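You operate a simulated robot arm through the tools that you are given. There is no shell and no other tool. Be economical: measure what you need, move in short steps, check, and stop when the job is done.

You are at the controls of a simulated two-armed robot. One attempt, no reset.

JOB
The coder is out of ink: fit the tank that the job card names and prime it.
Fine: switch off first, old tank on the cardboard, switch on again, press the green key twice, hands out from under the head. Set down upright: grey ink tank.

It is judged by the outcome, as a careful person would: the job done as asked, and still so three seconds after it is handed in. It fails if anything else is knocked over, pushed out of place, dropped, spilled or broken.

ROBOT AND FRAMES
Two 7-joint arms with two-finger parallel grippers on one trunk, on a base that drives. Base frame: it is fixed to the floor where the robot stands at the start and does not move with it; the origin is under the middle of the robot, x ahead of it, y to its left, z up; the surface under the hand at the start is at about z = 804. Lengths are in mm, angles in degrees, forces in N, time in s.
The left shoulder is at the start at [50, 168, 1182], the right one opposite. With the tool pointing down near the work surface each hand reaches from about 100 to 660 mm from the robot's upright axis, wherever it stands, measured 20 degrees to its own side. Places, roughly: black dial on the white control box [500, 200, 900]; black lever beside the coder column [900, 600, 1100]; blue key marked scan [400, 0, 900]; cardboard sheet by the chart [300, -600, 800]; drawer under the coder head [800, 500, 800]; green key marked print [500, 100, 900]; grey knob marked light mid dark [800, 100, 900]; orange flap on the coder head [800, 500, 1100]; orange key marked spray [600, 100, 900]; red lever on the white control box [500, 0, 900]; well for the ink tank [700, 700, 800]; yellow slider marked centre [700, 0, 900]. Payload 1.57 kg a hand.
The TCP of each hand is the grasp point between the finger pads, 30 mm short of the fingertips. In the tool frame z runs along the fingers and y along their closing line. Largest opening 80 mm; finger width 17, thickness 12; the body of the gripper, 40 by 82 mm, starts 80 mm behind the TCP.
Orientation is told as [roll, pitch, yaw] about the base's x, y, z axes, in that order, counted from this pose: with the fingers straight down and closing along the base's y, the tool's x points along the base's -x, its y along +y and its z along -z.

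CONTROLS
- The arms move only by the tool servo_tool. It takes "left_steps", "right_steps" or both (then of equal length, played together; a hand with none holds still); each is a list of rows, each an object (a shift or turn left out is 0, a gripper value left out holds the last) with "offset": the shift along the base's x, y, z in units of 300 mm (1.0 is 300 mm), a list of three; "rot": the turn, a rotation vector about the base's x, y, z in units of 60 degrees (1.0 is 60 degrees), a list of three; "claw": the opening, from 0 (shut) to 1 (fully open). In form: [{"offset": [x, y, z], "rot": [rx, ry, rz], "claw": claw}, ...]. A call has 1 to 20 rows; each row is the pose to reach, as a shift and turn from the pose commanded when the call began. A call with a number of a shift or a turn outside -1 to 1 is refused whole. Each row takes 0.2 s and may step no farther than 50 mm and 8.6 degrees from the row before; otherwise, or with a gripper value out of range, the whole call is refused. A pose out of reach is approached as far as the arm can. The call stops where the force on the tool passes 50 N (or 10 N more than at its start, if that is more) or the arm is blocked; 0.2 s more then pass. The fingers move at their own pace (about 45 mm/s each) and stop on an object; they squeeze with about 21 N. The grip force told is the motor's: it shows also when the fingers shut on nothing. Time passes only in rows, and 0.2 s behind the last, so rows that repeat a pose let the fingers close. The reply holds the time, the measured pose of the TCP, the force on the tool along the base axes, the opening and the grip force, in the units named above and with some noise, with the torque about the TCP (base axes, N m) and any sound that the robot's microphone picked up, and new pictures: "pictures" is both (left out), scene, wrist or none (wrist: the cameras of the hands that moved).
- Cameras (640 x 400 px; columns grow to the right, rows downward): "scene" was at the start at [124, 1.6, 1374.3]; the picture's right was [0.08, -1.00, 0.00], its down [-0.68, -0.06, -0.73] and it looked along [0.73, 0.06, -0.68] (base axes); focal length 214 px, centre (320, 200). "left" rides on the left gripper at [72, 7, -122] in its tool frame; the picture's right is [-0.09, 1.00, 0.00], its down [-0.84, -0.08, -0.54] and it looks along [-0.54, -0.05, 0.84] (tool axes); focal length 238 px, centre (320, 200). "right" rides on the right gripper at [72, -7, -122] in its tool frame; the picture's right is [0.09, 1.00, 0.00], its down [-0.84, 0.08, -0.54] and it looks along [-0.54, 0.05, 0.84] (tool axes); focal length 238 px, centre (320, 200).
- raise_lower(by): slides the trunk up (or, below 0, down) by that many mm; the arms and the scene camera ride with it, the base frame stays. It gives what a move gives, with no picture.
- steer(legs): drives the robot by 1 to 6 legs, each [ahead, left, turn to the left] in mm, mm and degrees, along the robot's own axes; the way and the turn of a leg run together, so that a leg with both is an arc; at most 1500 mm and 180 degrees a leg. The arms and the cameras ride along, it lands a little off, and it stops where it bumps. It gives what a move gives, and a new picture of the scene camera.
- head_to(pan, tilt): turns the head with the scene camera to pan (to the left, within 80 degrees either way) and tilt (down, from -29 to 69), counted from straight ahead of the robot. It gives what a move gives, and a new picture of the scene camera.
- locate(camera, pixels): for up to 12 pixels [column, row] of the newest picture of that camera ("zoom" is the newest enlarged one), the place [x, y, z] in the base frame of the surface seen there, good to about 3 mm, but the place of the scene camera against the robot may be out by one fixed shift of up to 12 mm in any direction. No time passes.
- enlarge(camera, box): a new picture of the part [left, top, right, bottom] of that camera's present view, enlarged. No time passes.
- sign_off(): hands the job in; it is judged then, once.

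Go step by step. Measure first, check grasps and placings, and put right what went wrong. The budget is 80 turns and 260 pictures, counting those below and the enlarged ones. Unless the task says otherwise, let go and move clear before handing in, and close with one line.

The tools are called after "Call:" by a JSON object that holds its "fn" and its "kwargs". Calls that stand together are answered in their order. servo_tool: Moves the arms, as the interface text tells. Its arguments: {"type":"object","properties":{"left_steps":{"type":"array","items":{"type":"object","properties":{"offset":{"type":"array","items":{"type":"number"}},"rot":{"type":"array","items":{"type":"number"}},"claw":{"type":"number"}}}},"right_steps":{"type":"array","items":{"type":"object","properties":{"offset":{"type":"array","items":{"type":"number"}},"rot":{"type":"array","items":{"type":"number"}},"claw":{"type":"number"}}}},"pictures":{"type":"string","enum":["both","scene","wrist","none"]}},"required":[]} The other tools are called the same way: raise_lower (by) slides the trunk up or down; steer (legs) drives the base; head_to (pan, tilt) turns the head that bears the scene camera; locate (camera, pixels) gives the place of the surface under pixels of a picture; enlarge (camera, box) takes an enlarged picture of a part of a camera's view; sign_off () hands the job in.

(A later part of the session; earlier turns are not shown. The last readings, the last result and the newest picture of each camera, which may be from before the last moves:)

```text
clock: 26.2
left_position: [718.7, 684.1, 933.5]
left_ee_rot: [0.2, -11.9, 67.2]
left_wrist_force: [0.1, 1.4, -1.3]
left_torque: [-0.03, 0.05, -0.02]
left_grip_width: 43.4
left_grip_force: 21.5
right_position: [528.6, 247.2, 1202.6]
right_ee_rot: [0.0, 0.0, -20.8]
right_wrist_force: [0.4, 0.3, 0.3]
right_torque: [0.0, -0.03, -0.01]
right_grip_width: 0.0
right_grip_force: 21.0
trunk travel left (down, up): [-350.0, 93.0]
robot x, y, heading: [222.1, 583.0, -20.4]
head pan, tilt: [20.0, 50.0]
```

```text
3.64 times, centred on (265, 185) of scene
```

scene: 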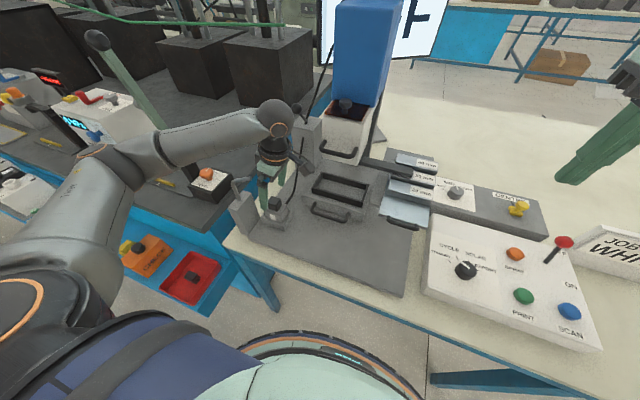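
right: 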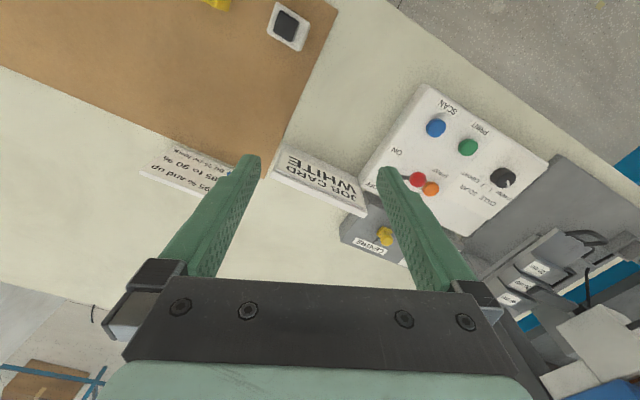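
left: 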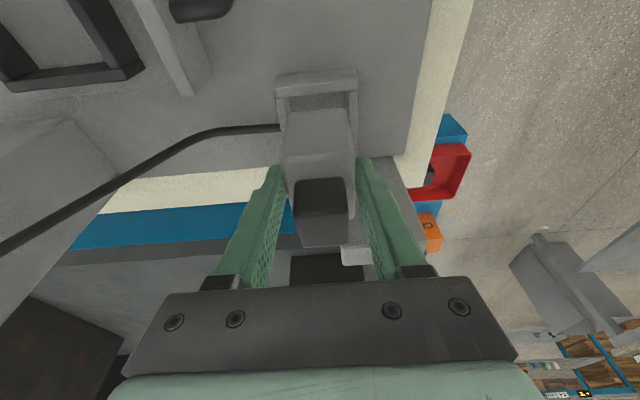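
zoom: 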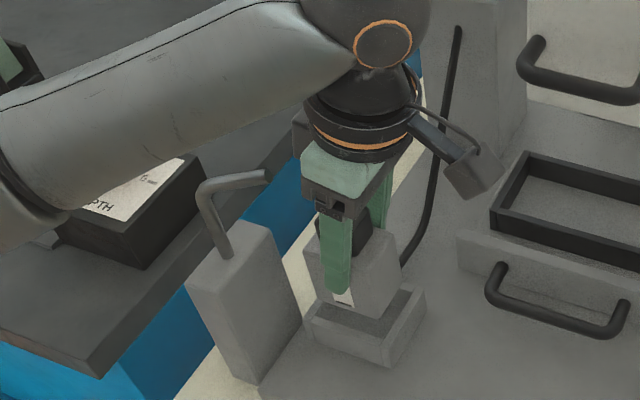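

The grey tank is out of the cup and hangs steady. I'll draw it away from the rod, toward the robot, then up.

Call:
{"fn": "servo_tool", "kwargs": {"left_steps": [{"offset": [-0.05, -0.13, 0.01]}, {"offset": [-0.14, -0.19, 0.05]}, {"offset": [-0.25, -0.22, 0.12]}, {"offset": [-0.31, -0.24, 0.25]}, {"offset": [-0.31, -0.24, 0.38]}, {"offset": [-0.31, -0.24, 0.5]}], "pictures": "scene"}}

```text
clock: 27.6
left_position: [625.2, 611.0, 1083.1]
left_ee_rot: [0.3, -12.0, 67.3]
left_wrist_force: [0.3, -0.5, -2.6]
left_torque: [-0.04, -0.04, 0.01]
left_grip_width: 43.7
left_grip_force: 20.5
right_position: [527.5, 247.1, 1203.2]
right_ee_rot: [0.1, 0.0, -20.8]
right_wrist_force: [0.6, 0.7, -0.8]
right_torque: [0.02, 0.0, 0.01]
right_grip_width: 0.0
right_grip_force: 21.0
trunk travel left (down, up): [-350.0, 93.0]
robot x, y, heading: [220.9, 580.1, -21.0]
head pan, tilt: [20.0, 50.0]
```

scene: 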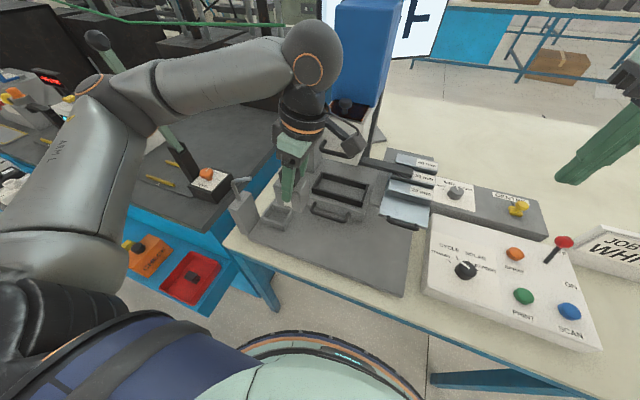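

The tank clears everything at z≈1083. I'll strafe right about 920 mm along the bench to the cardboard.

Call:
{"fn": "steer", "kwargs": {"legs": [[0, -500, 0], [0, -420, 0]]}}

Call:
{"fn": "head_to", "kwargs": {"pan": 10, "tilt": 50}}

```text
clock: 36.3
left_position: [299.5, -249.9, 1082.6]
left_ee_rot: [0.3, -12.0, 67.4]
left_wrist_force: [-0.1, -0.1, -2.4]
left_torque: [-0.04, -0.02, -0.01]
left_grip_width: 43.7
left_grip_force: 20.7
right_position: [202.4, -613.3, 1202.4]
right_ee_rot: [0.0, 0.0, -20.6]
right_wrist_force: [1.0, 0.4, -0.1]
right_torque: [-0.01, 0.01, -0.02]
right_grip_width: 0.0
right_grip_force: 20.6
trunk travel left (down, up): [-350.0, 93.0]
robot x, y, heading: [-102.1, -283.6, -20.7]
head pan, tilt: [20.0, 50.0]
```

scene: 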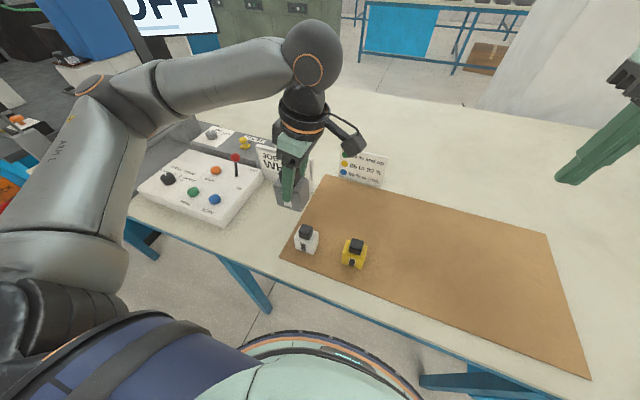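

```text
clock: 37.0
left_position: [298.9, -249.7, 1083.3]
left_ee_rot: [0.2, -12.1, 67.4]
left_wrist_force: [-1.2, 0.5, -1.1]
left_torque: [-0.04, 0.03, 0.03]
left_grip_width: 43.7
left_grip_force: 21.2
right_position: [202.8, -612.9, 1202.7]
right_ee_rot: [0.0, -0.1, -20.8]
right_wrist_force: [-0.1, 0.5, 0.3]
right_torque: [0.0, 0.02, 0.0]
right_grip_width: 0.0
right_grip_force: 21.0
trunk travel left (down, up): [-350.0, 93.0]
robot x, y, heading: [-101.5, -279.8, -20.7]
head pan, tilt: [10.0, 50.0]
```

scene: 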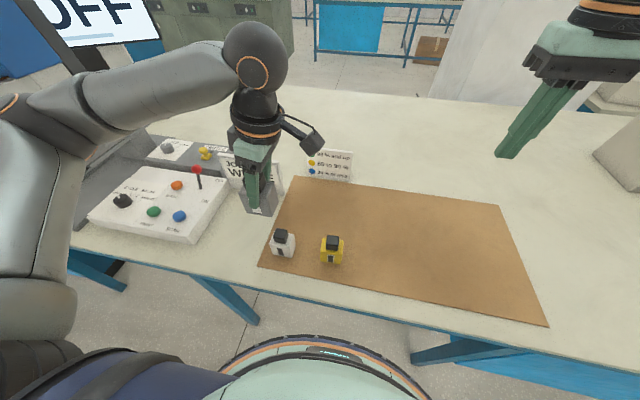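

The cardboard lies open to the right of the yellow tank. I'll measure it and pick a free spot.

Call:
{"fn": "locate", "kwargs": {"camera": "scene", "pixels": [[380, 220], [345, 205], [400, 240], [282, 250], [280, 235], [332, 255], [333, 240], [262, 265], [295, 180], [500, 207], [330, 185], [545, 325]]}}

Call:
{"fn": "enlarge", "kwargs": {"camera": "scene", "box": [220, 130, 420, 290]}}

```text
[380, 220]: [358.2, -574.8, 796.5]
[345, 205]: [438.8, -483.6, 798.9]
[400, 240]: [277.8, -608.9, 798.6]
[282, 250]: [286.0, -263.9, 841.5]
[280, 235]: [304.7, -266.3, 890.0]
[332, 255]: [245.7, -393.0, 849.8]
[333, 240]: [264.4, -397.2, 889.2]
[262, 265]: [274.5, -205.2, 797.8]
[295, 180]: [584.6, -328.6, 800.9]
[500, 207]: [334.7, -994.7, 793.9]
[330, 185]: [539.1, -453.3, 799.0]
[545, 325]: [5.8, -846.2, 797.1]
```

```text
2.50 times, centred on (320, 210) of scene
```

zoom: 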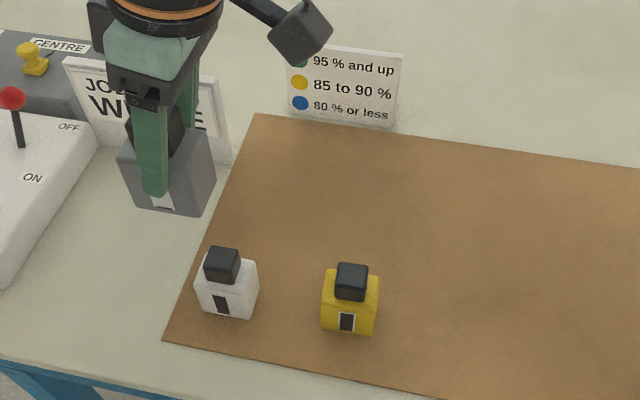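

Cardboard spans t<-101, n 329–663; I'll set the grey tank at n≈490, t≈-215, about 115 mm behind white and yellow. Moving over it and down to just above the sheet.

Call:
{"fn": "servo_tool", "kwargs": {"left_steps": [{"offset": [0.08, -0.12, 0]}, {"offset": [0.16, -0.24, 0]}, {"offset": [0.24, -0.35, 0]}, {"offset": [0.278, -0.415, 0]}, {"offset": [0.278, -0.415, -0.15]}, {"offset": [0.278, -0.415, -0.3]}, {"offset": [0.278, -0.415, -0.45]}, {"offset": [0.278, -0.415, -0.58]}, {"offset": [0.278, -0.415, -0.67]}, {"offset": [0.278, -0.415, -0.67]}], "pictures": "scene"}}

Call:
{"fn": "enlarge", "kwargs": {"camera": "scene", "box": [240, 150, 380, 270]}}

```text
clock: 39.2
left_position: [382.2, -373.9, 882.6]
left_ee_rot: [0.3, -12.0, 67.5]
left_wrist_force: [0.4, -0.4, -1.6]
left_torque: [-0.02, 0.04, 0.01]
left_grip_width: 43.7
left_grip_force: 21.0
right_position: [202.6, -612.4, 1202.8]
right_ee_rot: [0.0, 0.0, -20.7]
right_wrist_force: [-0.2, 0.4, 0.2]
right_torque: [-0.01, 0.01, -0.03]
right_grip_width: 0.0
right_grip_force: 20.5
trunk travel left (down, up): [-350.0, 93.0]
robot x, y, heading: [-104.9, -282.5, -20.4]
head pan, tilt: [10.0, 50.0]
```

scene: 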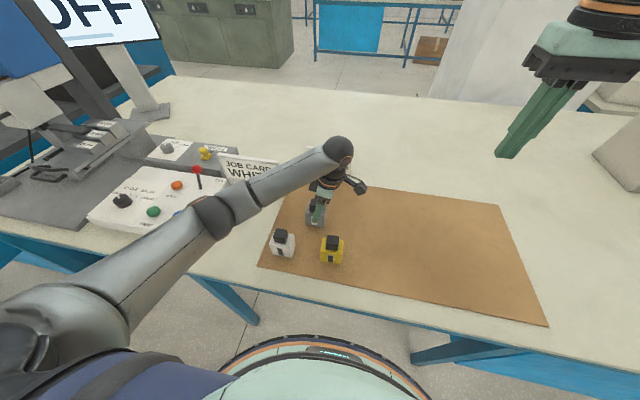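

```text
3.33 times, centred on (310, 210) of scene
```

zoom: 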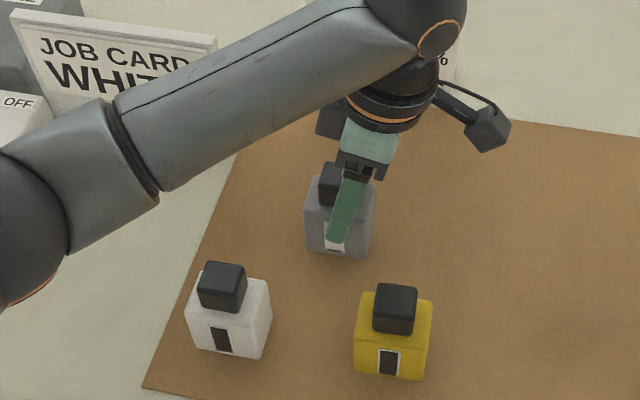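

The tank hangs about a centimetre above the sheet. I'll lower in 2 mm rows.

Call:
{"fn": "servo_tool", "kwargs": {"left_steps": [{"offset": [0, 0, -0.01]}, {"offset": [0, 0, -0.02]}, {"offset": [0, 0, -0.028]}, {"offset": [0, 0, -0.035]}, {"offset": [0, 0, -0.035]}], "pictures": "none"}}

Call:
{"fn": "servo_tool", "kwargs": {"left_steps": [{"offset": [0, 0, -0.006]}, {"offset": [0, 0, -0.006]}], "pictures": "wrist"}}

Call:
{"fn": "enlarge", "kwargs": {"camera": "scene", "box": [280, 180, 350, 250]}}

```text
clock: 40.4
left_position: [383.0, -374.8, 871.1]
left_ee_rot: [0.3, -12.0, 67.4]
left_wrist_force: [-0.1, -0.5, -1.1]
left_torque: [-0.01, -0.02, -0.02]
left_grip_width: 43.6
left_grip_force: 21.0
right_position: [203.0, -613.0, 1203.3]
right_ee_rot: [0.0, 0.0, -20.7]
right_wrist_force: [-0.4, -0.2, -0.1]
right_torque: [0.0, -0.01, 0.02]
right_grip_width: 0.0
right_grip_force: 21.0
trunk travel left (down, up): [-350.0, 93.0]
robot x, y, heading: [-104.9, -278.7, -20.8]
head pan, tilt: [10.0, 50.0]
```

```text
clock: 41.0
left_position: [382.4, -374.7, 871.5]
left_ee_rot: [0.1, -12.1, 67.3]
left_wrist_force: [0.6, -0.1, 4.7]
left_torque: [0.22, -0.15, -0.02]
left_grip_width: 43.6
left_grip_force: 21.2
right_position: [203.0, -613.5, 1202.7]
right_ee_rot: [0.1, -0.1, -20.7]
right_wrist_force: [0.6, -0.7, 0.2]
right_torque: [0.02, 0.0, 0.04]
right_grip_width: 0.0
right_grip_force: 20.5
trunk travel left (down, up): [-350.0, 93.0]
robot x, y, heading: [-103.8, -281.1, -20.5]
head pan, tilt: [10.0, 50.0]
```

left: 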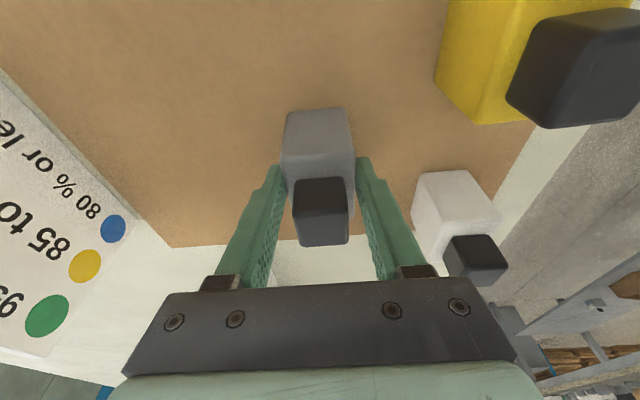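

```text
5.71 times, centred on (315, 215) of scene
```

zoom: 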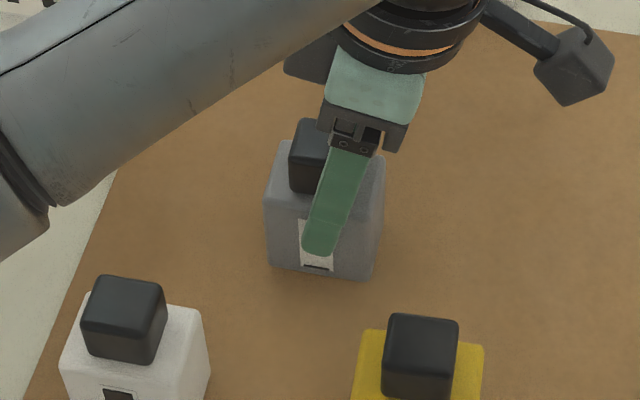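

Contact at 4.7 N with TCP z≈871: the tank stands on the sheet. I'll open and rise.

Call:
{"fn": "servo_tool", "kwargs": {"left_steps": [{"claw": 0.7}, {"claw": 0.9}, {"claw": 1}, {"claw": 1}, {"claw": 1, "offset": [0, 0, 0.1]}, {"claw": 1, "offset": [0, 0, 0.25]}, {"claw": 1, "offset": [0, 0, 0.4]}], "pictures": "both"}}

Call:
{"fn": "enlarge", "kwargs": {"camera": "scene", "box": [250, 170, 370, 270]}}

```text
clock: 42.6
left_position: [381.6, -373.3, 990.2]
left_ee_rot: [0.2, -12.0, 67.4]
left_wrist_force: [-0.2, -0.1, -0.8]
left_torque: [0.03, -0.02, 0.05]
left_grip_width: 80.1
left_grip_force: 0.0
right_position: [202.5, -612.9, 1203.0]
right_ee_rot: [0.0, -0.1, -20.8]
right_wrist_force: [-0.4, -0.3, 0.9]
right_torque: [-0.01, -0.01, -0.01]
right_grip_width: 0.0
right_grip_force: 20.8
trunk travel left (down, up): [-350.0, 93.0]
robot x, y, heading: [-105.4, -280.2, -20.6]
head pan, tilt: [10.0, 50.0]
```

scene: 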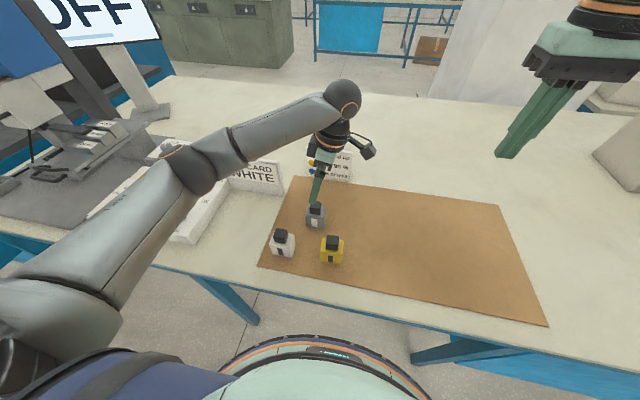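
left: 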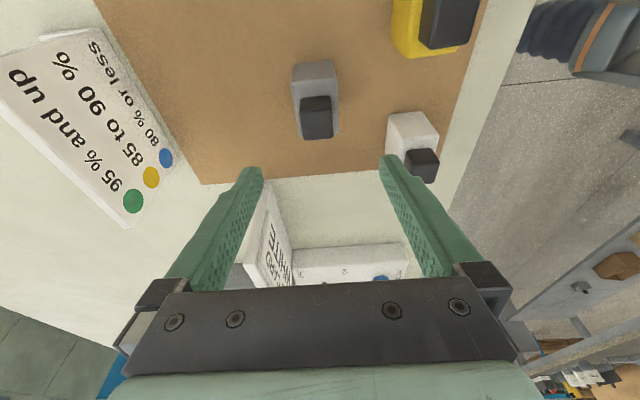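

```text
4.00 times, centred on (310, 220) of scene
```

zoom: 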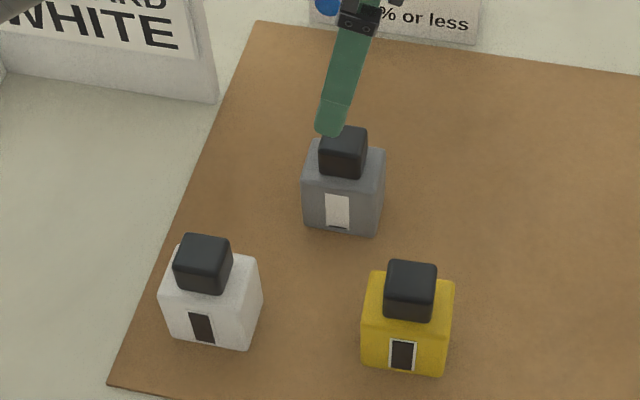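

The grey tank stands upright on the sheet. I'll rise and move over the white tank (425,145 in the left view) to measure its pose.

Call:
{"fn": "servo_tool", "kwargs": {"left_steps": [{"offset": [0, 0, 0.15]}, {"offset": [-0.03, 0.04, 0.29]}, {"offset": [-0.12, 0.15, 0.35]}, {"offset": [-0.2, 0.27, 0.35]}, {"offset": [-0.27, 0.36, 0.35]}], "pictures": "wrist"}}

Call:
{"fn": "enlarge", "kwargs": {"camera": "left", "box": [260, 50, 400, 180]}}

```text
clock: 43.8
left_position: [300.2, -265.4, 1095.2]
left_ee_rot: [0.2, -12.0, 67.5]
left_wrist_force: [-0.7, 0.0, -0.1]
left_torque: [-0.02, -0.02, 0.05]
left_grip_width: 80.1
left_grip_force: 0.0
right_position: [202.2, -613.4, 1203.6]
right_ee_rot: [0.0, -0.1, -20.7]
right_wrist_force: [-0.2, 0.1, -0.1]
right_torque: [0.01, 0.02, -0.02]
right_grip_width: 0.0
right_grip_force: 20.7
trunk travel left (down, up): [-350.0, 93.0]
robot x, y, heading: [-104.2, -280.4, -20.5]
head pan, tilt: [10.0, 50.0]
```

left: 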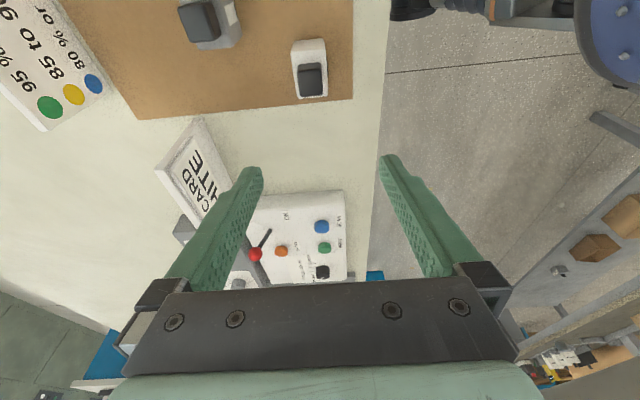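

```text
3.08 times, centred on (330, 115) of left
```

zoom: 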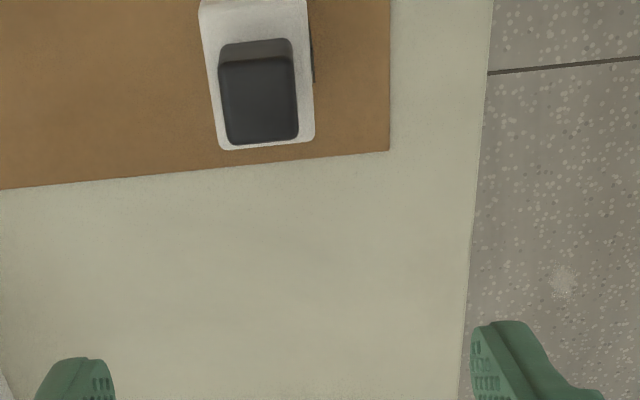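

The white tank is near-aligned with a small yaw; window faces the robot. I'll take its corners.

Call:
{"fn": "locate", "kwargs": {"camera": "zoom", "pixels": [[222, 145], [310, 136], [216, 100], [307, 95], [206, 20], [300, 15], [226, 65], [291, 60], [230, 138], [294, 133], [260, 146], [313, 60]]}}

Call:
{"fn": "locate", "kwargs": {"camera": "left", "pixels": [[294, 45], [322, 42], [296, 70], [324, 68], [300, 97], [325, 94], [217, 45], [200, 20]]}}

```text
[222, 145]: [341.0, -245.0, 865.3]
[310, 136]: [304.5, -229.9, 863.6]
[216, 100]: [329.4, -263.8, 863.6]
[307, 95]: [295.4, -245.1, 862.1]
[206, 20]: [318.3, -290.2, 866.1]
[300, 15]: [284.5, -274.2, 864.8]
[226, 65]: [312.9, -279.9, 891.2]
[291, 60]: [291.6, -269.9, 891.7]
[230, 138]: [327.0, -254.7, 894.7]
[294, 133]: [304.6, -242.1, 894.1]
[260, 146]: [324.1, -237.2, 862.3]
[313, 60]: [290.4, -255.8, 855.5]
```

```text
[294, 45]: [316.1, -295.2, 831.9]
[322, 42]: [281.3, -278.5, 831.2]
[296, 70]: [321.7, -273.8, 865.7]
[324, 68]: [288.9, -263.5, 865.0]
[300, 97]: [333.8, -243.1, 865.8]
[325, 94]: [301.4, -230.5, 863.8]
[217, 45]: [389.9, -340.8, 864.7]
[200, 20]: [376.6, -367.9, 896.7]
```

The white tank: centre about (312,-260), yaw about -26°, top z 865. I'll rotate -3.5°, centre the hand and descend to just above it.

Call:
{"fn": "servo_tool", "kwargs": {"left_steps": [{"offset": [0.029, -0.011, -0.1], "rot": [0, 0, -0.058]}, {"offset": [0.029, -0.011, -0.25], "rot": [0, 0, -0.058]}, {"offset": [0.029, -0.011, -0.4], "rot": [0, 0, -0.058]}, {"offset": [0.029, -0.011, -0.517], "rot": [0, 0, -0.058]}, {"offset": [0.029, -0.011, -0.517], "rot": [0, 0, -0.058]}], "pictures": "both"}}

Call:
{"fn": "locate", "kwargs": {"camera": "left", "pixels": [[320, 200]]}}

```text
clock: 45.0
left_position: [309.3, -270.7, 940.5]
left_ee_rot: [0.2, -12.0, 63.9]
left_wrist_force: [-0.1, -0.4, -0.1]
left_torque: [0.01, 0.01, -0.01]
left_grip_width: 79.9
left_grip_force: 0.2
right_position: [203.2, -614.5, 1202.1]
right_ee_rot: [-0.1, 0.0, -20.9]
right_wrist_force: [0.0, 0.1, 0.5]
right_torque: [0.02, -0.04, 0.01]
right_grip_width: 0.2
right_grip_force: 21.2
trunk travel left (down, up): [-350.0, 93.0]
robot x, y, heading: [-106.5, -279.6, -20.9]
head pan, tilt: [10.0, 50.0]
```

scene: 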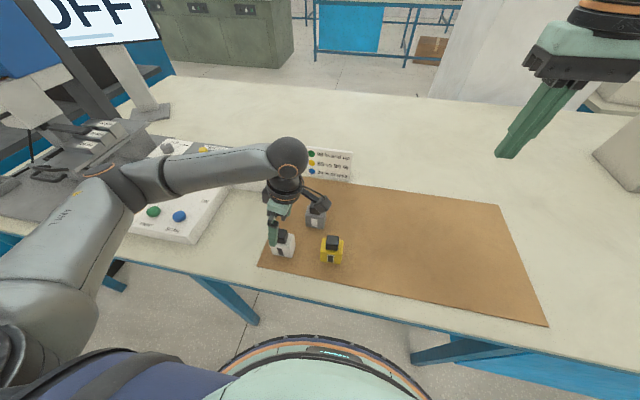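
left: 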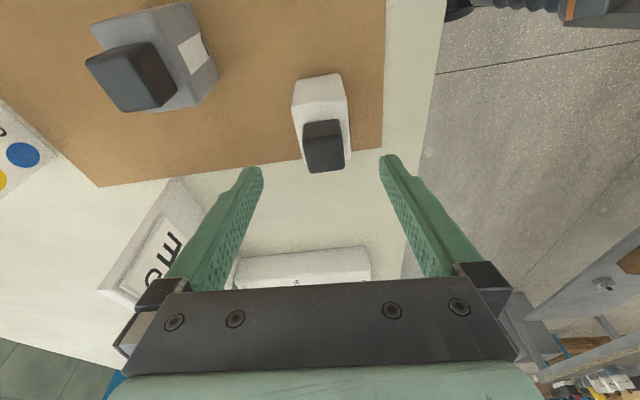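

```text
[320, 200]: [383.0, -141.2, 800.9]
```

The tank sits centred to within about 3 mm, slightly over-rotated. I'll correct 2.5° and 2 mm, lower to z≈871.5 and close.

Call:
{"fn": "servo_tool", "kwargs": {"left_steps": [{"offset": [-0.006, 0.004, -0.05], "rot": [0, 0, 0.04]}, {"offset": [-0.006, 0.004, -0.13], "rot": [0, 0, 0.04]}, {"offset": [-0.006, 0.004, -0.2], "rot": [0, 0, 0.04]}, {"offset": [-0.006, 0.004, -0.23], "rot": [0, 0, 0.04]}, {"offset": [-0.006, 0.004, -0.23], "rot": [0, 0, 0.04], "claw": 0.4}, {"offset": [-0.006, 0.004, -0.23], "rot": [0, 0, 0.04], "claw": 0.4}, {"offset": [-0.006, 0.004, -0.23], "rot": [0, 0, 0.04], "claw": 0.4}, {"offset": [-0.006, 0.004, -0.23], "rot": [0, 0, 0.04], "claw": 0.4}, {"offset": [-0.006, 0.004, -0.23], "rot": [0, 0, 0.04], "claw": 0.4}], "pictures": "both"}}

Call:
{"fn": "enlarge", "kwargs": {"camera": "scene", "box": [240, 180, 350, 270]}}

```text
clock: 47.0
left_position: [307.6, -268.1, 871.0]
left_ee_rot: [0.3, -12.0, 66.3]
left_wrist_force: [0.2, 1.0, 0.6]
left_torque: [0.06, 0.0, 0.0]
left_grip_width: 43.5
left_grip_force: 21.0
right_position: [202.2, -613.0, 1203.2]
right_ee_rot: [0.0, 0.0, -20.7]
right_wrist_force: [0.4, 0.5, 0.6]
right_torque: [0.0, 0.01, 0.04]
right_grip_width: 0.4
right_grip_force: 20.5
trunk travel left (down, up): [-350.0, 93.0]
robot x, y, heading: [-104.1, -277.5, -20.5]
head pan, tilt: [10.0, 50.0]
```

scene: 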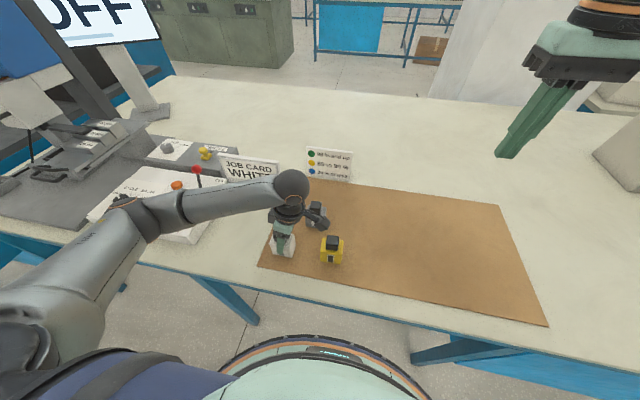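
left: 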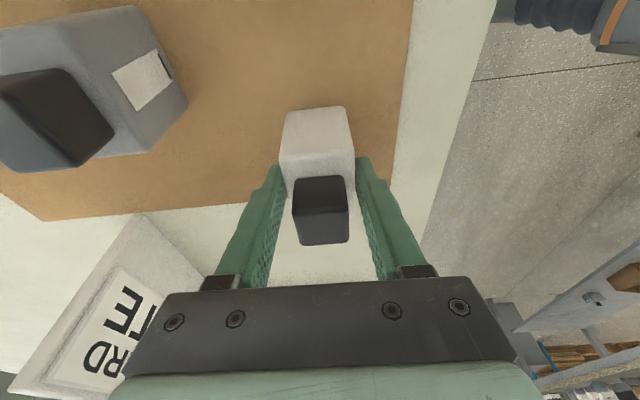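

```text
4.44 times, centred on (295, 225) of scene
```

zoom: 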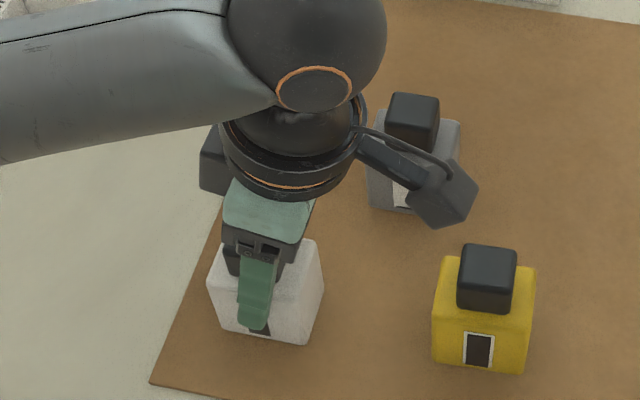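

The grip matches the grey one almost pixel for pixel (cap rows 175–246, 43.5 mm). I'll lift to z≈1085 and check.

Call:
{"fn": "servo_tool", "kwargs": {"left_steps": [{"offset": [0, 0, 0.04]}, {"offset": [0, 0, 0.1]}, {"offset": [0, 0, 0.22]}, {"offset": [0, 0, 0.36]}, {"offset": [0, 0, 0.5]}, {"offset": [0, 0, 0.63]}, {"offset": [-0.03, 0.06, 0.715]}], "pictures": "both"}}

Call:
{"fn": "enlarge", "kwargs": {"camera": "scene", "box": [220, 140, 360, 270]}}

```text
clock: 48.6
left_position: [298.2, -250.1, 1086.8]
left_ee_rot: [0.1, -12.0, 66.3]
left_wrist_force: [-0.1, 0.1, -1.2]
left_torque: [-0.04, -0.02, -0.01]
left_grip_width: 43.6
left_grip_force: 20.8
right_position: [202.9, -613.3, 1203.5]
right_ee_rot: [0.1, -0.2, -20.7]
right_wrist_force: [0.5, 0.8, -0.4]
right_torque: [-0.02, -0.02, -0.02]
right_grip_width: 0.0
right_grip_force: 21.0
trunk travel left (down, up): [-350.0, 93.0]
robot x, y, heading: [-105.2, -282.5, -20.9]
head pan, tilt: [10.0, 50.0]
```

scene: 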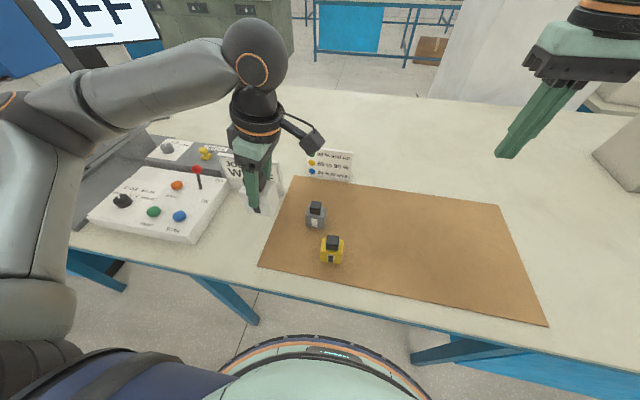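
left: 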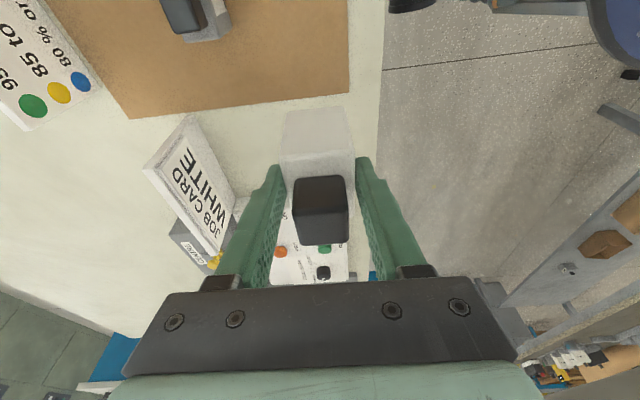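

```text
3.08 times, centred on (290, 205) of scene
```

zoom: 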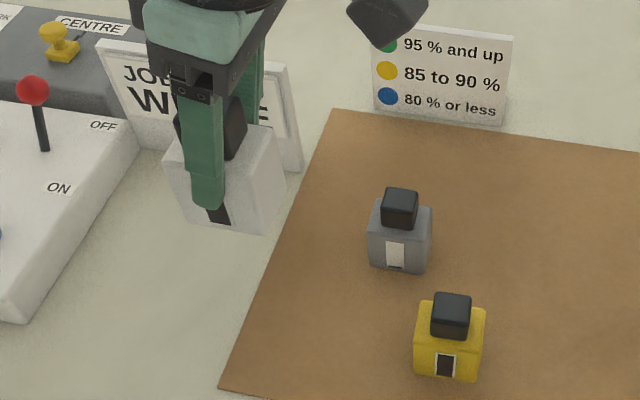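

White tank is held upright; grey and yellow undisturbed. I'll strafe left 920 mm back to the coder.

Call:
{"fn": "steer", "kwargs": {"legs": [[0, 500, 0], [0, 420, 0]]}}

Call:
{"fn": "head_to", "kwargs": {"pan": 20, "tilt": 50}}

Call:
{"fn": "servo_tool", "kwargs": {"left_steps": [{"offset": [0, 0, 0]}], "pictures": "wrist"}}

```text
clock: 57.4
left_position: [621.3, 616.2, 1086.1]
left_ee_rot: [0.1, -12.1, 66.7]
left_wrist_force: [-0.1, 0.0, -1.5]
left_torque: [-0.02, 0.0, 0.02]
left_grip_width: 43.7
left_grip_force: 21.2
right_position: [527.7, 253.7, 1203.5]
right_ee_rot: [0.1, 0.0, -20.4]
right_wrist_force: [-0.2, 1.1, -0.4]
right_torque: [-0.05, 0.0, 0.01]
right_grip_width: 0.2
right_grip_force: 21.4
trunk travel left (down, up): [-350.0, 93.0]
robot x, y, heading: [221.1, 582.4, -20.3]
head pan, tilt: [10.0, 50.0]
```

scene: 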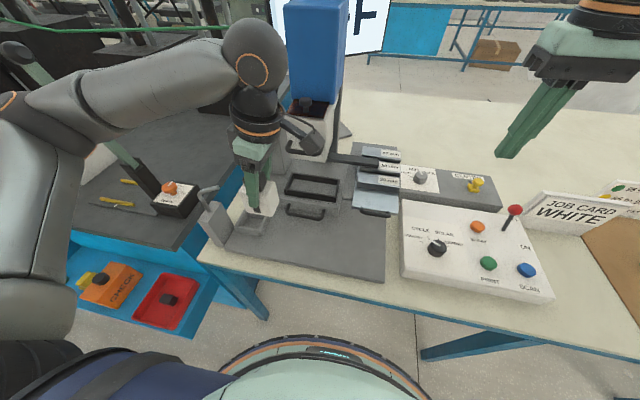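

```text
clock: 58.1
left_position: [620.9, 616.5, 1086.1]
left_ee_rot: [0.2, -12.0, 66.8]
left_wrist_force: [0.5, -1.1, -1.2]
left_torque: [-0.01, 0.0, -0.04]
left_grip_width: 43.8
left_grip_force: 20.7
right_position: [526.5, 253.7, 1203.1]
right_ee_rot: [0.1, -0.1, -20.4]
right_wrist_force: [0.2, -0.3, 0.4]
right_torque: [-0.02, -0.01, -0.01]
right_grip_width: 0.0
right_grip_force: 21.9
trunk travel left (down, up): [-350.0, 93.0]
robot x, y, heading: [215.9, 581.5, -20.4]
head pan, tilt: [20.0, 50.0]
```

scene: 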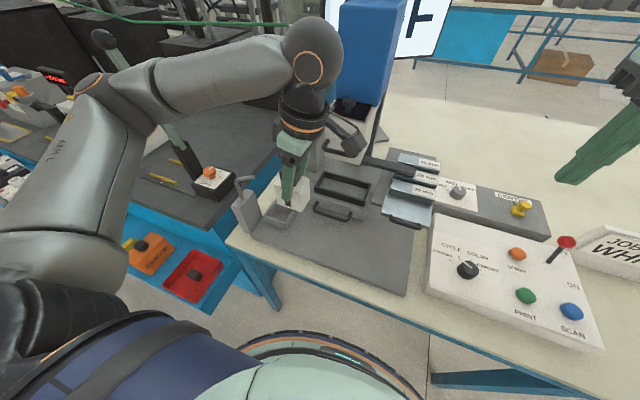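

```text
clock: 58.5
left_position: [622.3, 615.6, 1085.9]
left_ee_rot: [0.2, -12.0, 66.7]
left_wrist_force: [-0.4, -0.7, -2.7]
left_torque: [0.0, 0.0, 0.0]
left_grip_width: 43.4
left_grip_force: 21.2
right_position: [528.3, 253.1, 1203.2]
right_ee_rot: [0.0, 0.0, -20.4]
right_wrist_force: [0.1, 0.1, 0.3]
right_torque: [0.02, -0.02, 0.04]
right_grip_width: 0.0
right_grip_force: 21.0
trunk travel left (down, up): [-350.0, 93.0]
robot x, y, heading: [216.8, 584.3, -20.4]
head pan, tilt: [20.0, 50.0]
```

left: 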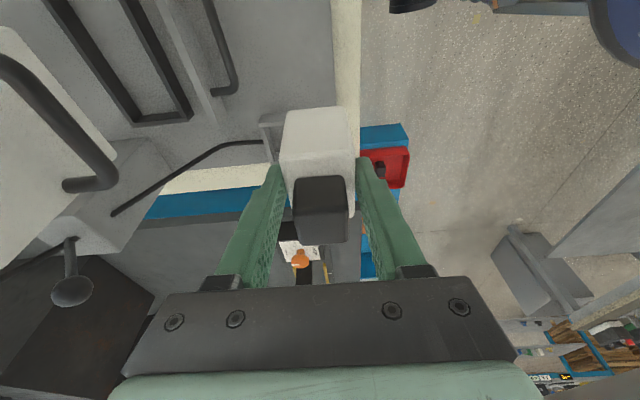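

Back at the coder with the tank steady. I'll retrace the exit path to just beside the well and measure the cup rim again from there.

Call:
{"fn": "servo_tool", "kwargs": {"left_steps": [{"offset": [0, 0, -0.13], "rot": [0, 0, 0.01]}, {"offset": [0, 0, -0.26], "rot": [0, 0, 0.01]}, {"offset": [0.07, 0.007, -0.385], "rot": [0, 0, 0.01]}, {"offset": [0.183, 0.037, -0.455], "rot": [0, 0, 0.01]}, {"offset": [0.27, 0.103, -0.487], "rot": [0, 0, 0.01]}, {"offset": [0.27, 0.103, -0.487], "rot": [0, 0, 0.01]}], "pictures": "both"}}

Call:
{"fn": "enlarge", "kwargs": {"camera": "scene", "box": [200, 130, 330, 240]}}

```text
clock: 59.9
left_position: [703.4, 648.7, 939.4]
left_ee_rot: [0.2, -11.9, 67.3]
left_wrist_force: [1.1, 0.0, -2.1]
left_torque: [-0.03, 0.01, -0.02]
left_grip_width: 43.9
left_grip_force: 20.6
right_position: [527.9, 253.0, 1202.7]
right_ee_rot: [0.0, 0.0, -20.4]
right_wrist_force: [-0.2, 0.0, 0.3]
right_torque: [-0.03, 0.0, -0.02]
right_grip_width: 0.0
right_grip_force: 21.1
trunk travel left (down, up): [-350.0, 93.0]
robot x, y, heading: [216.7, 582.4, -20.3]
head pan, tilt: [20.0, 50.0]
```

scene: 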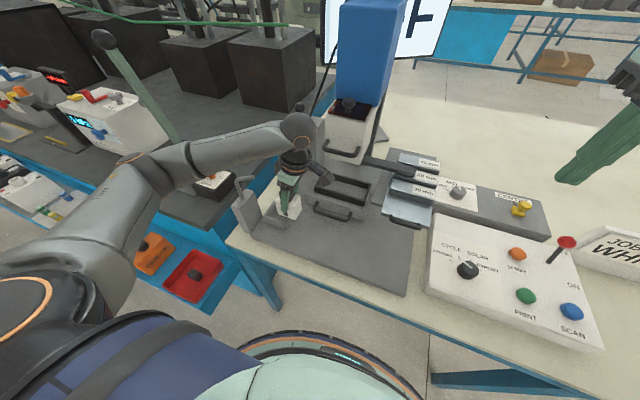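
left: 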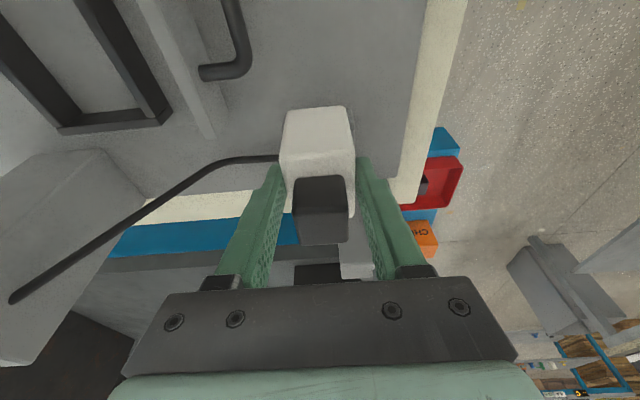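

```text
3.64 times, centred on (265, 185) of scene
```

zoom: 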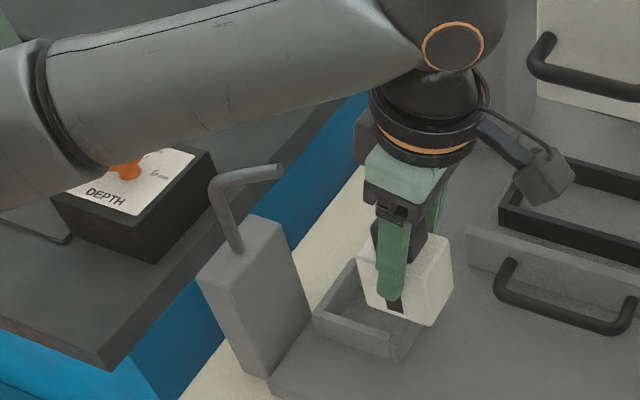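

I'll move to directly above the well (718.5,683,934) and compare with the picture taken when the grey tank was lifted.

Call:
{"fn": "servo_tool", "kwargs": {"left_steps": [{"offset": [0.02, 0.06, 0]}, {"offset": [0.05, 0.114, -0.018]}, {"offset": [0.05, 0.114, -0.018]}], "pictures": "wrist"}}

Call:
{"fn": "enlarge", "kwargs": {"camera": "scene", "box": [200, 130, 330, 240]}}

```text
clock: 60.7
left_position: [716.6, 682.1, 934.0]
left_ee_rot: [0.3, -12.0, 67.3]
left_wrist_force: [-0.4, -0.5, -1.6]
left_torque: [-0.02, 0.01, 0.01]
left_grip_width: 43.9
left_grip_force: 21.4
right_position: [526.2, 252.9, 1202.9]
right_ee_rot: [0.0, 0.1, -20.5]
right_wrist_force: [-0.1, -1.0, -0.6]
right_torque: [0.0, 0.02, 0.03]
right_grip_width: 0.0
right_grip_force: 20.6
trunk travel left (down, up): [-350.0, 93.0]
robot x, y, heading: [218.2, 585.8, -20.3]
head pan, tilt: [20.0, 50.0]
```

left: 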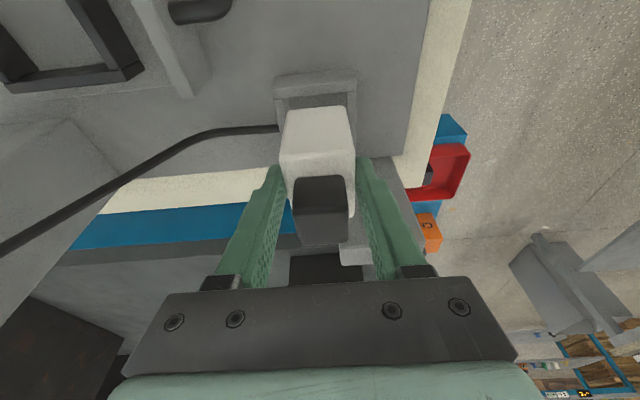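

```text
3.64 times, centred on (265, 185) of scene
```

zoom: 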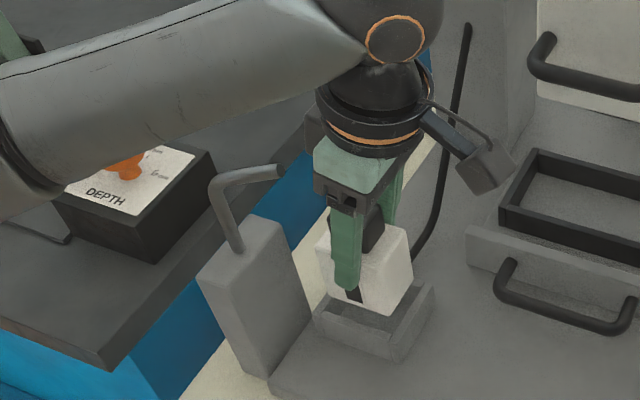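

The view matches the earlier picture to a pixel or two. I'll nudge about 1 mm and lower slowly into the cup.

Call:
{"fn": "servo_tool", "kwargs": {"left_steps": [{"offset": [0.005, 0.002, -0.04]}, {"offset": [0.005, 0.002, -0.065]}, {"offset": [0.005, 0.002, -0.08]}, {"offset": [0.005, 0.002, -0.095]}], "pictures": "none"}}

Call:
{"fn": "enlarge", "kwargs": {"camera": "scene", "box": [230, 160, 310, 230]}}

Call:
{"fn": "enlarge", "kwargs": {"camera": "left", "box": [250, 50, 390, 150]}}

```text
clock: 61.7
left_position: [719.1, 683.1, 905.4]
left_ee_rot: [0.2, -12.1, 67.2]
left_wrist_force: [0.4, 0.0, -2.0]
left_torque: [0.0, 0.02, -0.01]
left_grip_width: 43.5
left_grip_force: 20.6
right_position: [528.4, 253.7, 1203.4]
right_ee_rot: [0.0, 0.0, -20.4]
right_wrist_force: [0.4, -0.1, -0.2]
right_torque: [0.04, -0.02, 0.04]
right_grip_width: 0.0
right_grip_force: 20.8
trunk travel left (down, up): [-350.0, 93.0]
robot x, y, heading: [217.4, 583.0, -20.5]
head pan, tilt: [20.0, 50.0]
```

```text
5.71 times, centred on (270, 195) of scene
```

zoom: 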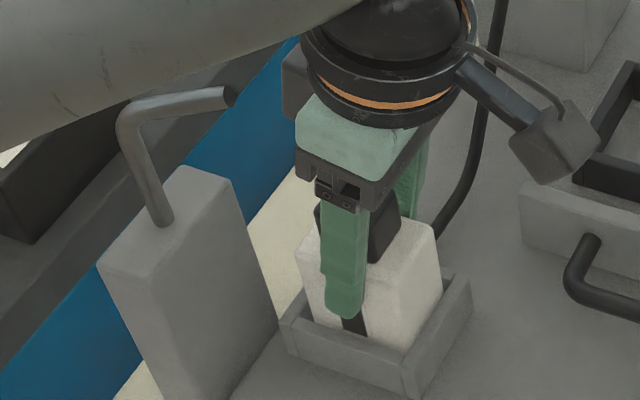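

```text
4.00 times, centred on (320, 100) of left
```

zoom: 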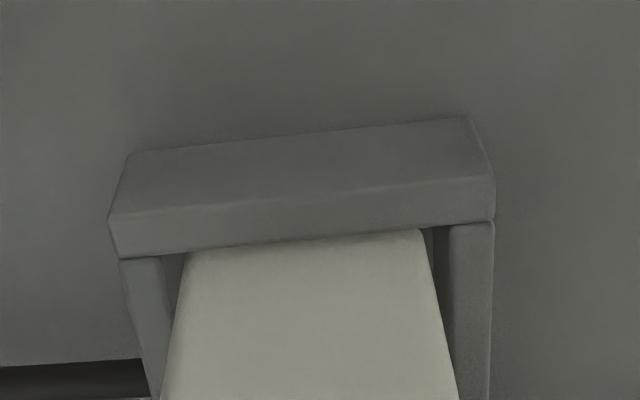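

The tank is inside the walls with no side force. I'll lower the remaining 18 mm to the floor of the cup.

Call:
{"fn": "servo_tool", "kwargs": {"left_steps": [{"offset": [0, 0, -0.02]}, {"offset": [0, 0, -0.04]}, {"offset": [0, 0, -0.052]}, {"offset": [0, 0, -0.06]}, {"offset": [0, 0, -0.06]}], "pictures": "none"}}

Call:
{"fn": "servo_tool", "kwargs": {"left_steps": [{"offset": [0, 0, -0.006]}, {"offset": [0, 0, -0.006]}], "pictures": "wrist"}}

Call:
{"fn": "enlarge", "kwargs": {"camera": "scene", "box": [230, 160, 310, 230]}}

```text
clock: 62.9
left_position: [719.5, 681.9, 887.2]
left_ee_rot: [0.1, -12.1, 67.4]
left_wrist_force: [-0.3, 0.2, 0.6]
left_torque: [0.04, -0.1, 0.01]
left_grip_width: 43.3
left_grip_force: 21.3
right_position: [527.6, 253.2, 1203.8]
right_ee_rot: [0.1, 0.0, -20.5]
right_wrist_force: [0.3, 0.9, -0.3]
right_torque: [0.01, 0.01, -0.03]
right_grip_width: 0.1
right_grip_force: 21.4
trunk travel left (down, up): [-350.0, 93.0]
robot x, y, heading: [218.4, 581.0, -20.3]
head pan, tilt: [20.0, 50.0]
```

```text
clock: 63.5
left_position: [719.0, 681.7, 887.3]
left_ee_rot: [0.0, -12.0, 67.5]
left_wrist_force: [-0.3, 0.5, 12.9]
left_torque: [0.27, 0.1, -0.02]
left_grip_width: 43.8
left_grip_force: 20.9
right_position: [525.8, 251.1, 1204.5]
right_ee_rot: [0.0, -0.1, -20.4]
right_wrist_force: [0.0, 0.1, 0.2]
right_torque: [0.03, 0.0, -0.02]
right_grip_width: 0.2
right_grip_force: 21.0
trunk travel left (down, up): [-350.0, 93.0]
robot x, y, heading: [216.4, 584.3, -20.2]
head pan, tilt: [20.0, 50.0]
```

left: 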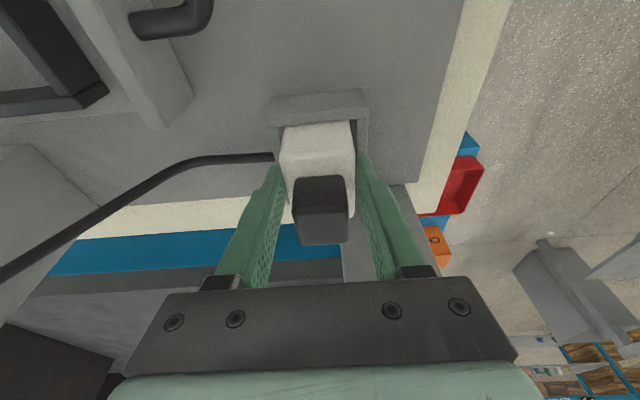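

```text
5.71 times, centred on (270, 195) of scene
```

zoom: 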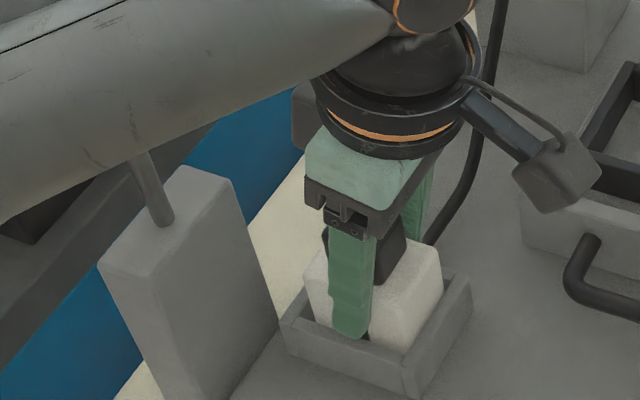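

The tank is seated (12.9 N on the floor, z 887 as the old one). I'll release and rise straight up the way I first came down.

Call:
{"fn": "servo_tool", "kwargs": {"left_steps": [{"claw": 0.6, "offset": [0, 0, 0.003]}, {"claw": 0.8, "offset": [0, 0, 0.003]}, {"claw": 1, "offset": [0, 0, 0.003]}, {"claw": 1, "offset": [0, 0, 0.003]}, {"claw": 1, "offset": [0, 0, 0.1]}, {"claw": 1, "offset": [0, 0, 0.25]}, {"claw": 1, "offset": [0, 0, 0.4]}, {"claw": 1, "offset": [0, 0, 0.55]}, {"claw": 1, "offset": [0, 0, 0.7]}, {"claw": 1, "offset": [-0.12, -0.03, 0.78]}, {"claw": 1, "offset": [-0.25, -0.07, 0.86]}, {"claw": 1, "offset": [-0.38, -0.1, 0.94]}], "pictures": "both"}}

Call:
{"fn": "enlarge", "kwargs": {"camera": "scene", "box": [230, 160, 310, 230]}}

```text
clock: 66.1
left_position: [603.6, 652.6, 1168.8]
left_ee_rot: [0.2, -12.1, 67.2]
left_wrist_force: [1.2, -0.1, 0.0]
left_torque: [-0.03, -0.01, 0.0]
left_grip_width: 79.9
left_grip_force: 0.1
right_position: [525.7, 252.7, 1204.1]
right_ee_rot: [0.1, -0.1, -20.4]
right_wrist_force: [0.4, -0.3, 0.1]
right_torque: [0.01, -0.03, 0.0]
right_grip_width: 0.0
right_grip_force: 20.7
trunk travel left (down, up): [-350.0, 93.0]
robot x, y, heading: [217.8, 583.9, -20.4]
head pan, tilt: [20.0, 50.0]
```

scene: 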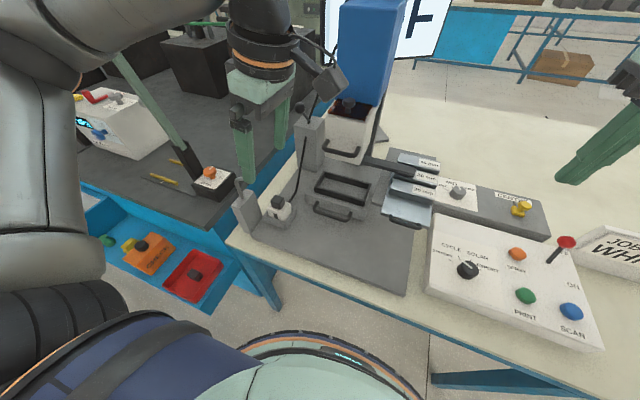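
left: 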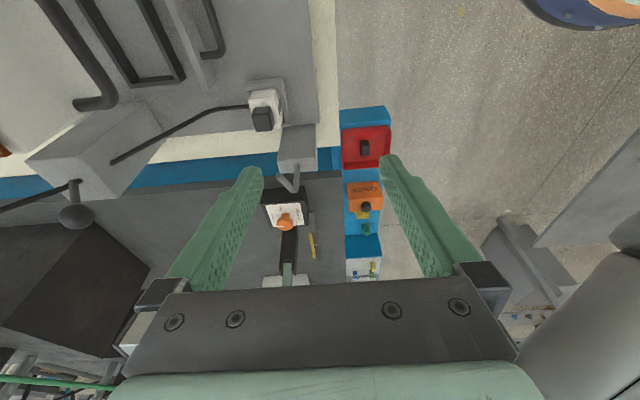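

```text
5.71 times, centred on (270, 195) of scene
```

zoom: 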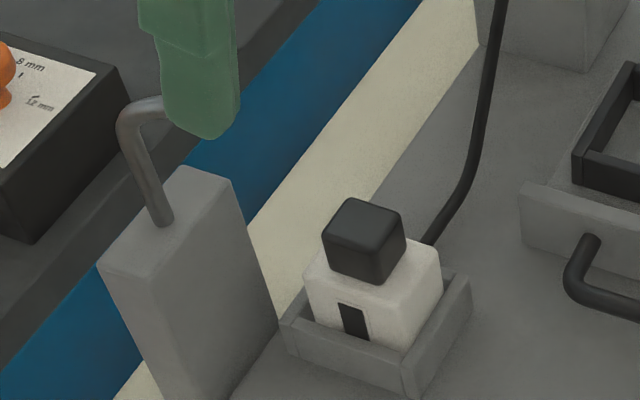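

The white tank sits squarely in the well. I'll strafe right 270 mm so the right hand can reach the lever and the green key.

Call:
{"fn": "steer", "kwargs": {"legs": [[0, -270, 0]]}}

Call:
{"fn": "head_to", "kwargs": {"pan": -5, "tilt": 45}}

Call:
{"fn": "servo_tool", "kwargs": {"right_steps": [{"offset": [0, 0, 0]}], "pictures": "wrist"}}

```text
clock: 69.0
left_position: [511.4, 400.0, 1168.4]
left_ee_rot: [0.2, -12.1, 67.1]
left_wrist_force: [-0.5, 1.2, 0.4]
left_torque: [-0.02, 0.03, -0.03]
left_grip_width: 80.1
left_grip_force: 0.1
right_position: [433.4, 0.2, 1203.6]
right_ee_rot: [0.1, 0.0, -20.5]
right_wrist_force: [0.3, 0.0, 0.5]
right_torque: [0.0, -0.01, 0.01]
right_grip_width: 0.1
right_grip_force: 20.7
trunk travel left (down, up): [-350.0, 93.0]
robot x, y, heading: [128.5, 331.1, -20.5]
head pan, tilt: [20.0, 50.0]
```

scene: 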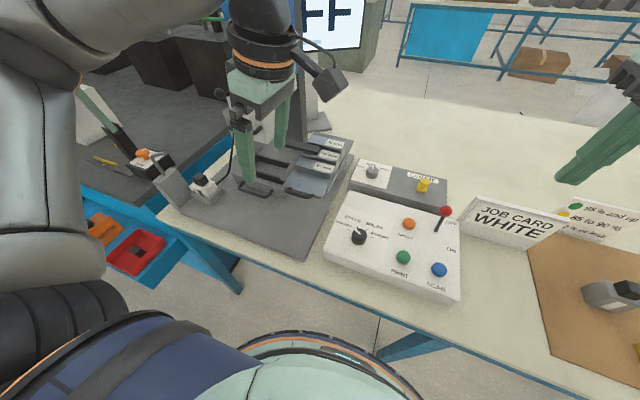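

```text
clock: 69.9
left_position: [512.1, 399.8, 1167.8]
left_ee_rot: [0.3, -12.1, 67.3]
left_wrist_force: [-0.4, 0.6, 0.0]
left_torque: [-0.02, -0.02, -0.01]
left_grip_width: 80.0
left_grip_force: 0.0
right_position: [433.6, -0.1, 1203.6]
right_ee_rot: [0.1, 0.0, -20.5]
right_wrist_force: [-0.5, 0.1, 0.5]
right_torque: [-0.05, 0.01, 0.02]
right_grip_width: 0.0
right_grip_force: 21.5
trunk travel left (down, up): [-350.0, 93.0]
robot x, y, heading: [125.0, 335.6, -20.3]
head pan, tilt: [-5.0, 45.0]
```

scene: 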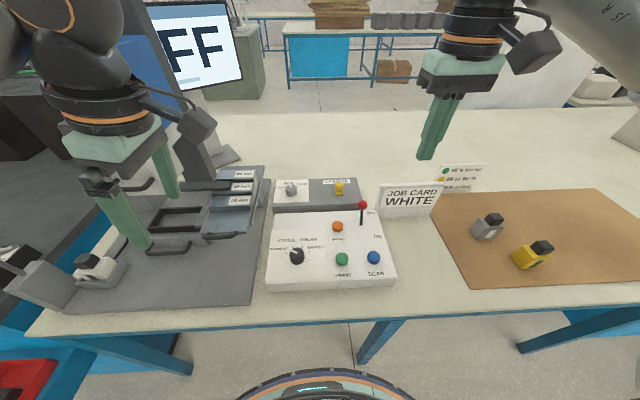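

```text
clock: 70.3
left_position: [511.3, 400.5, 1167.6]
left_ee_rot: [0.1, -12.1, 67.2]
left_wrist_force: [-0.3, 0.1, -0.3]
left_torque: [0.0, 0.0, -0.04]
left_grip_width: 79.9
left_grip_force: 0.1
right_position: [432.4, 0.2, 1203.0]
right_ee_rot: [0.0, 0.1, -20.6]
right_wrist_force: [-0.3, -0.3, 0.1]
right_torque: [0.0, 0.02, 0.02]
right_grip_width: 0.0
right_grip_force: 20.6
trunk travel left (down, up): [-350.0, 93.0]
robot x, y, heading: [124.2, 331.4, -20.6]
head pan, tilt: [-5.0, 45.0]
```

right: 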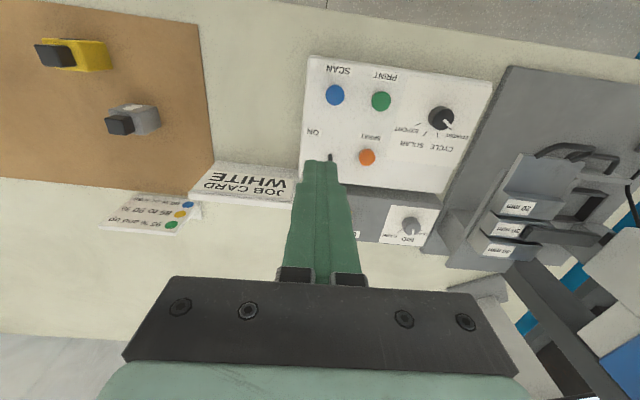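

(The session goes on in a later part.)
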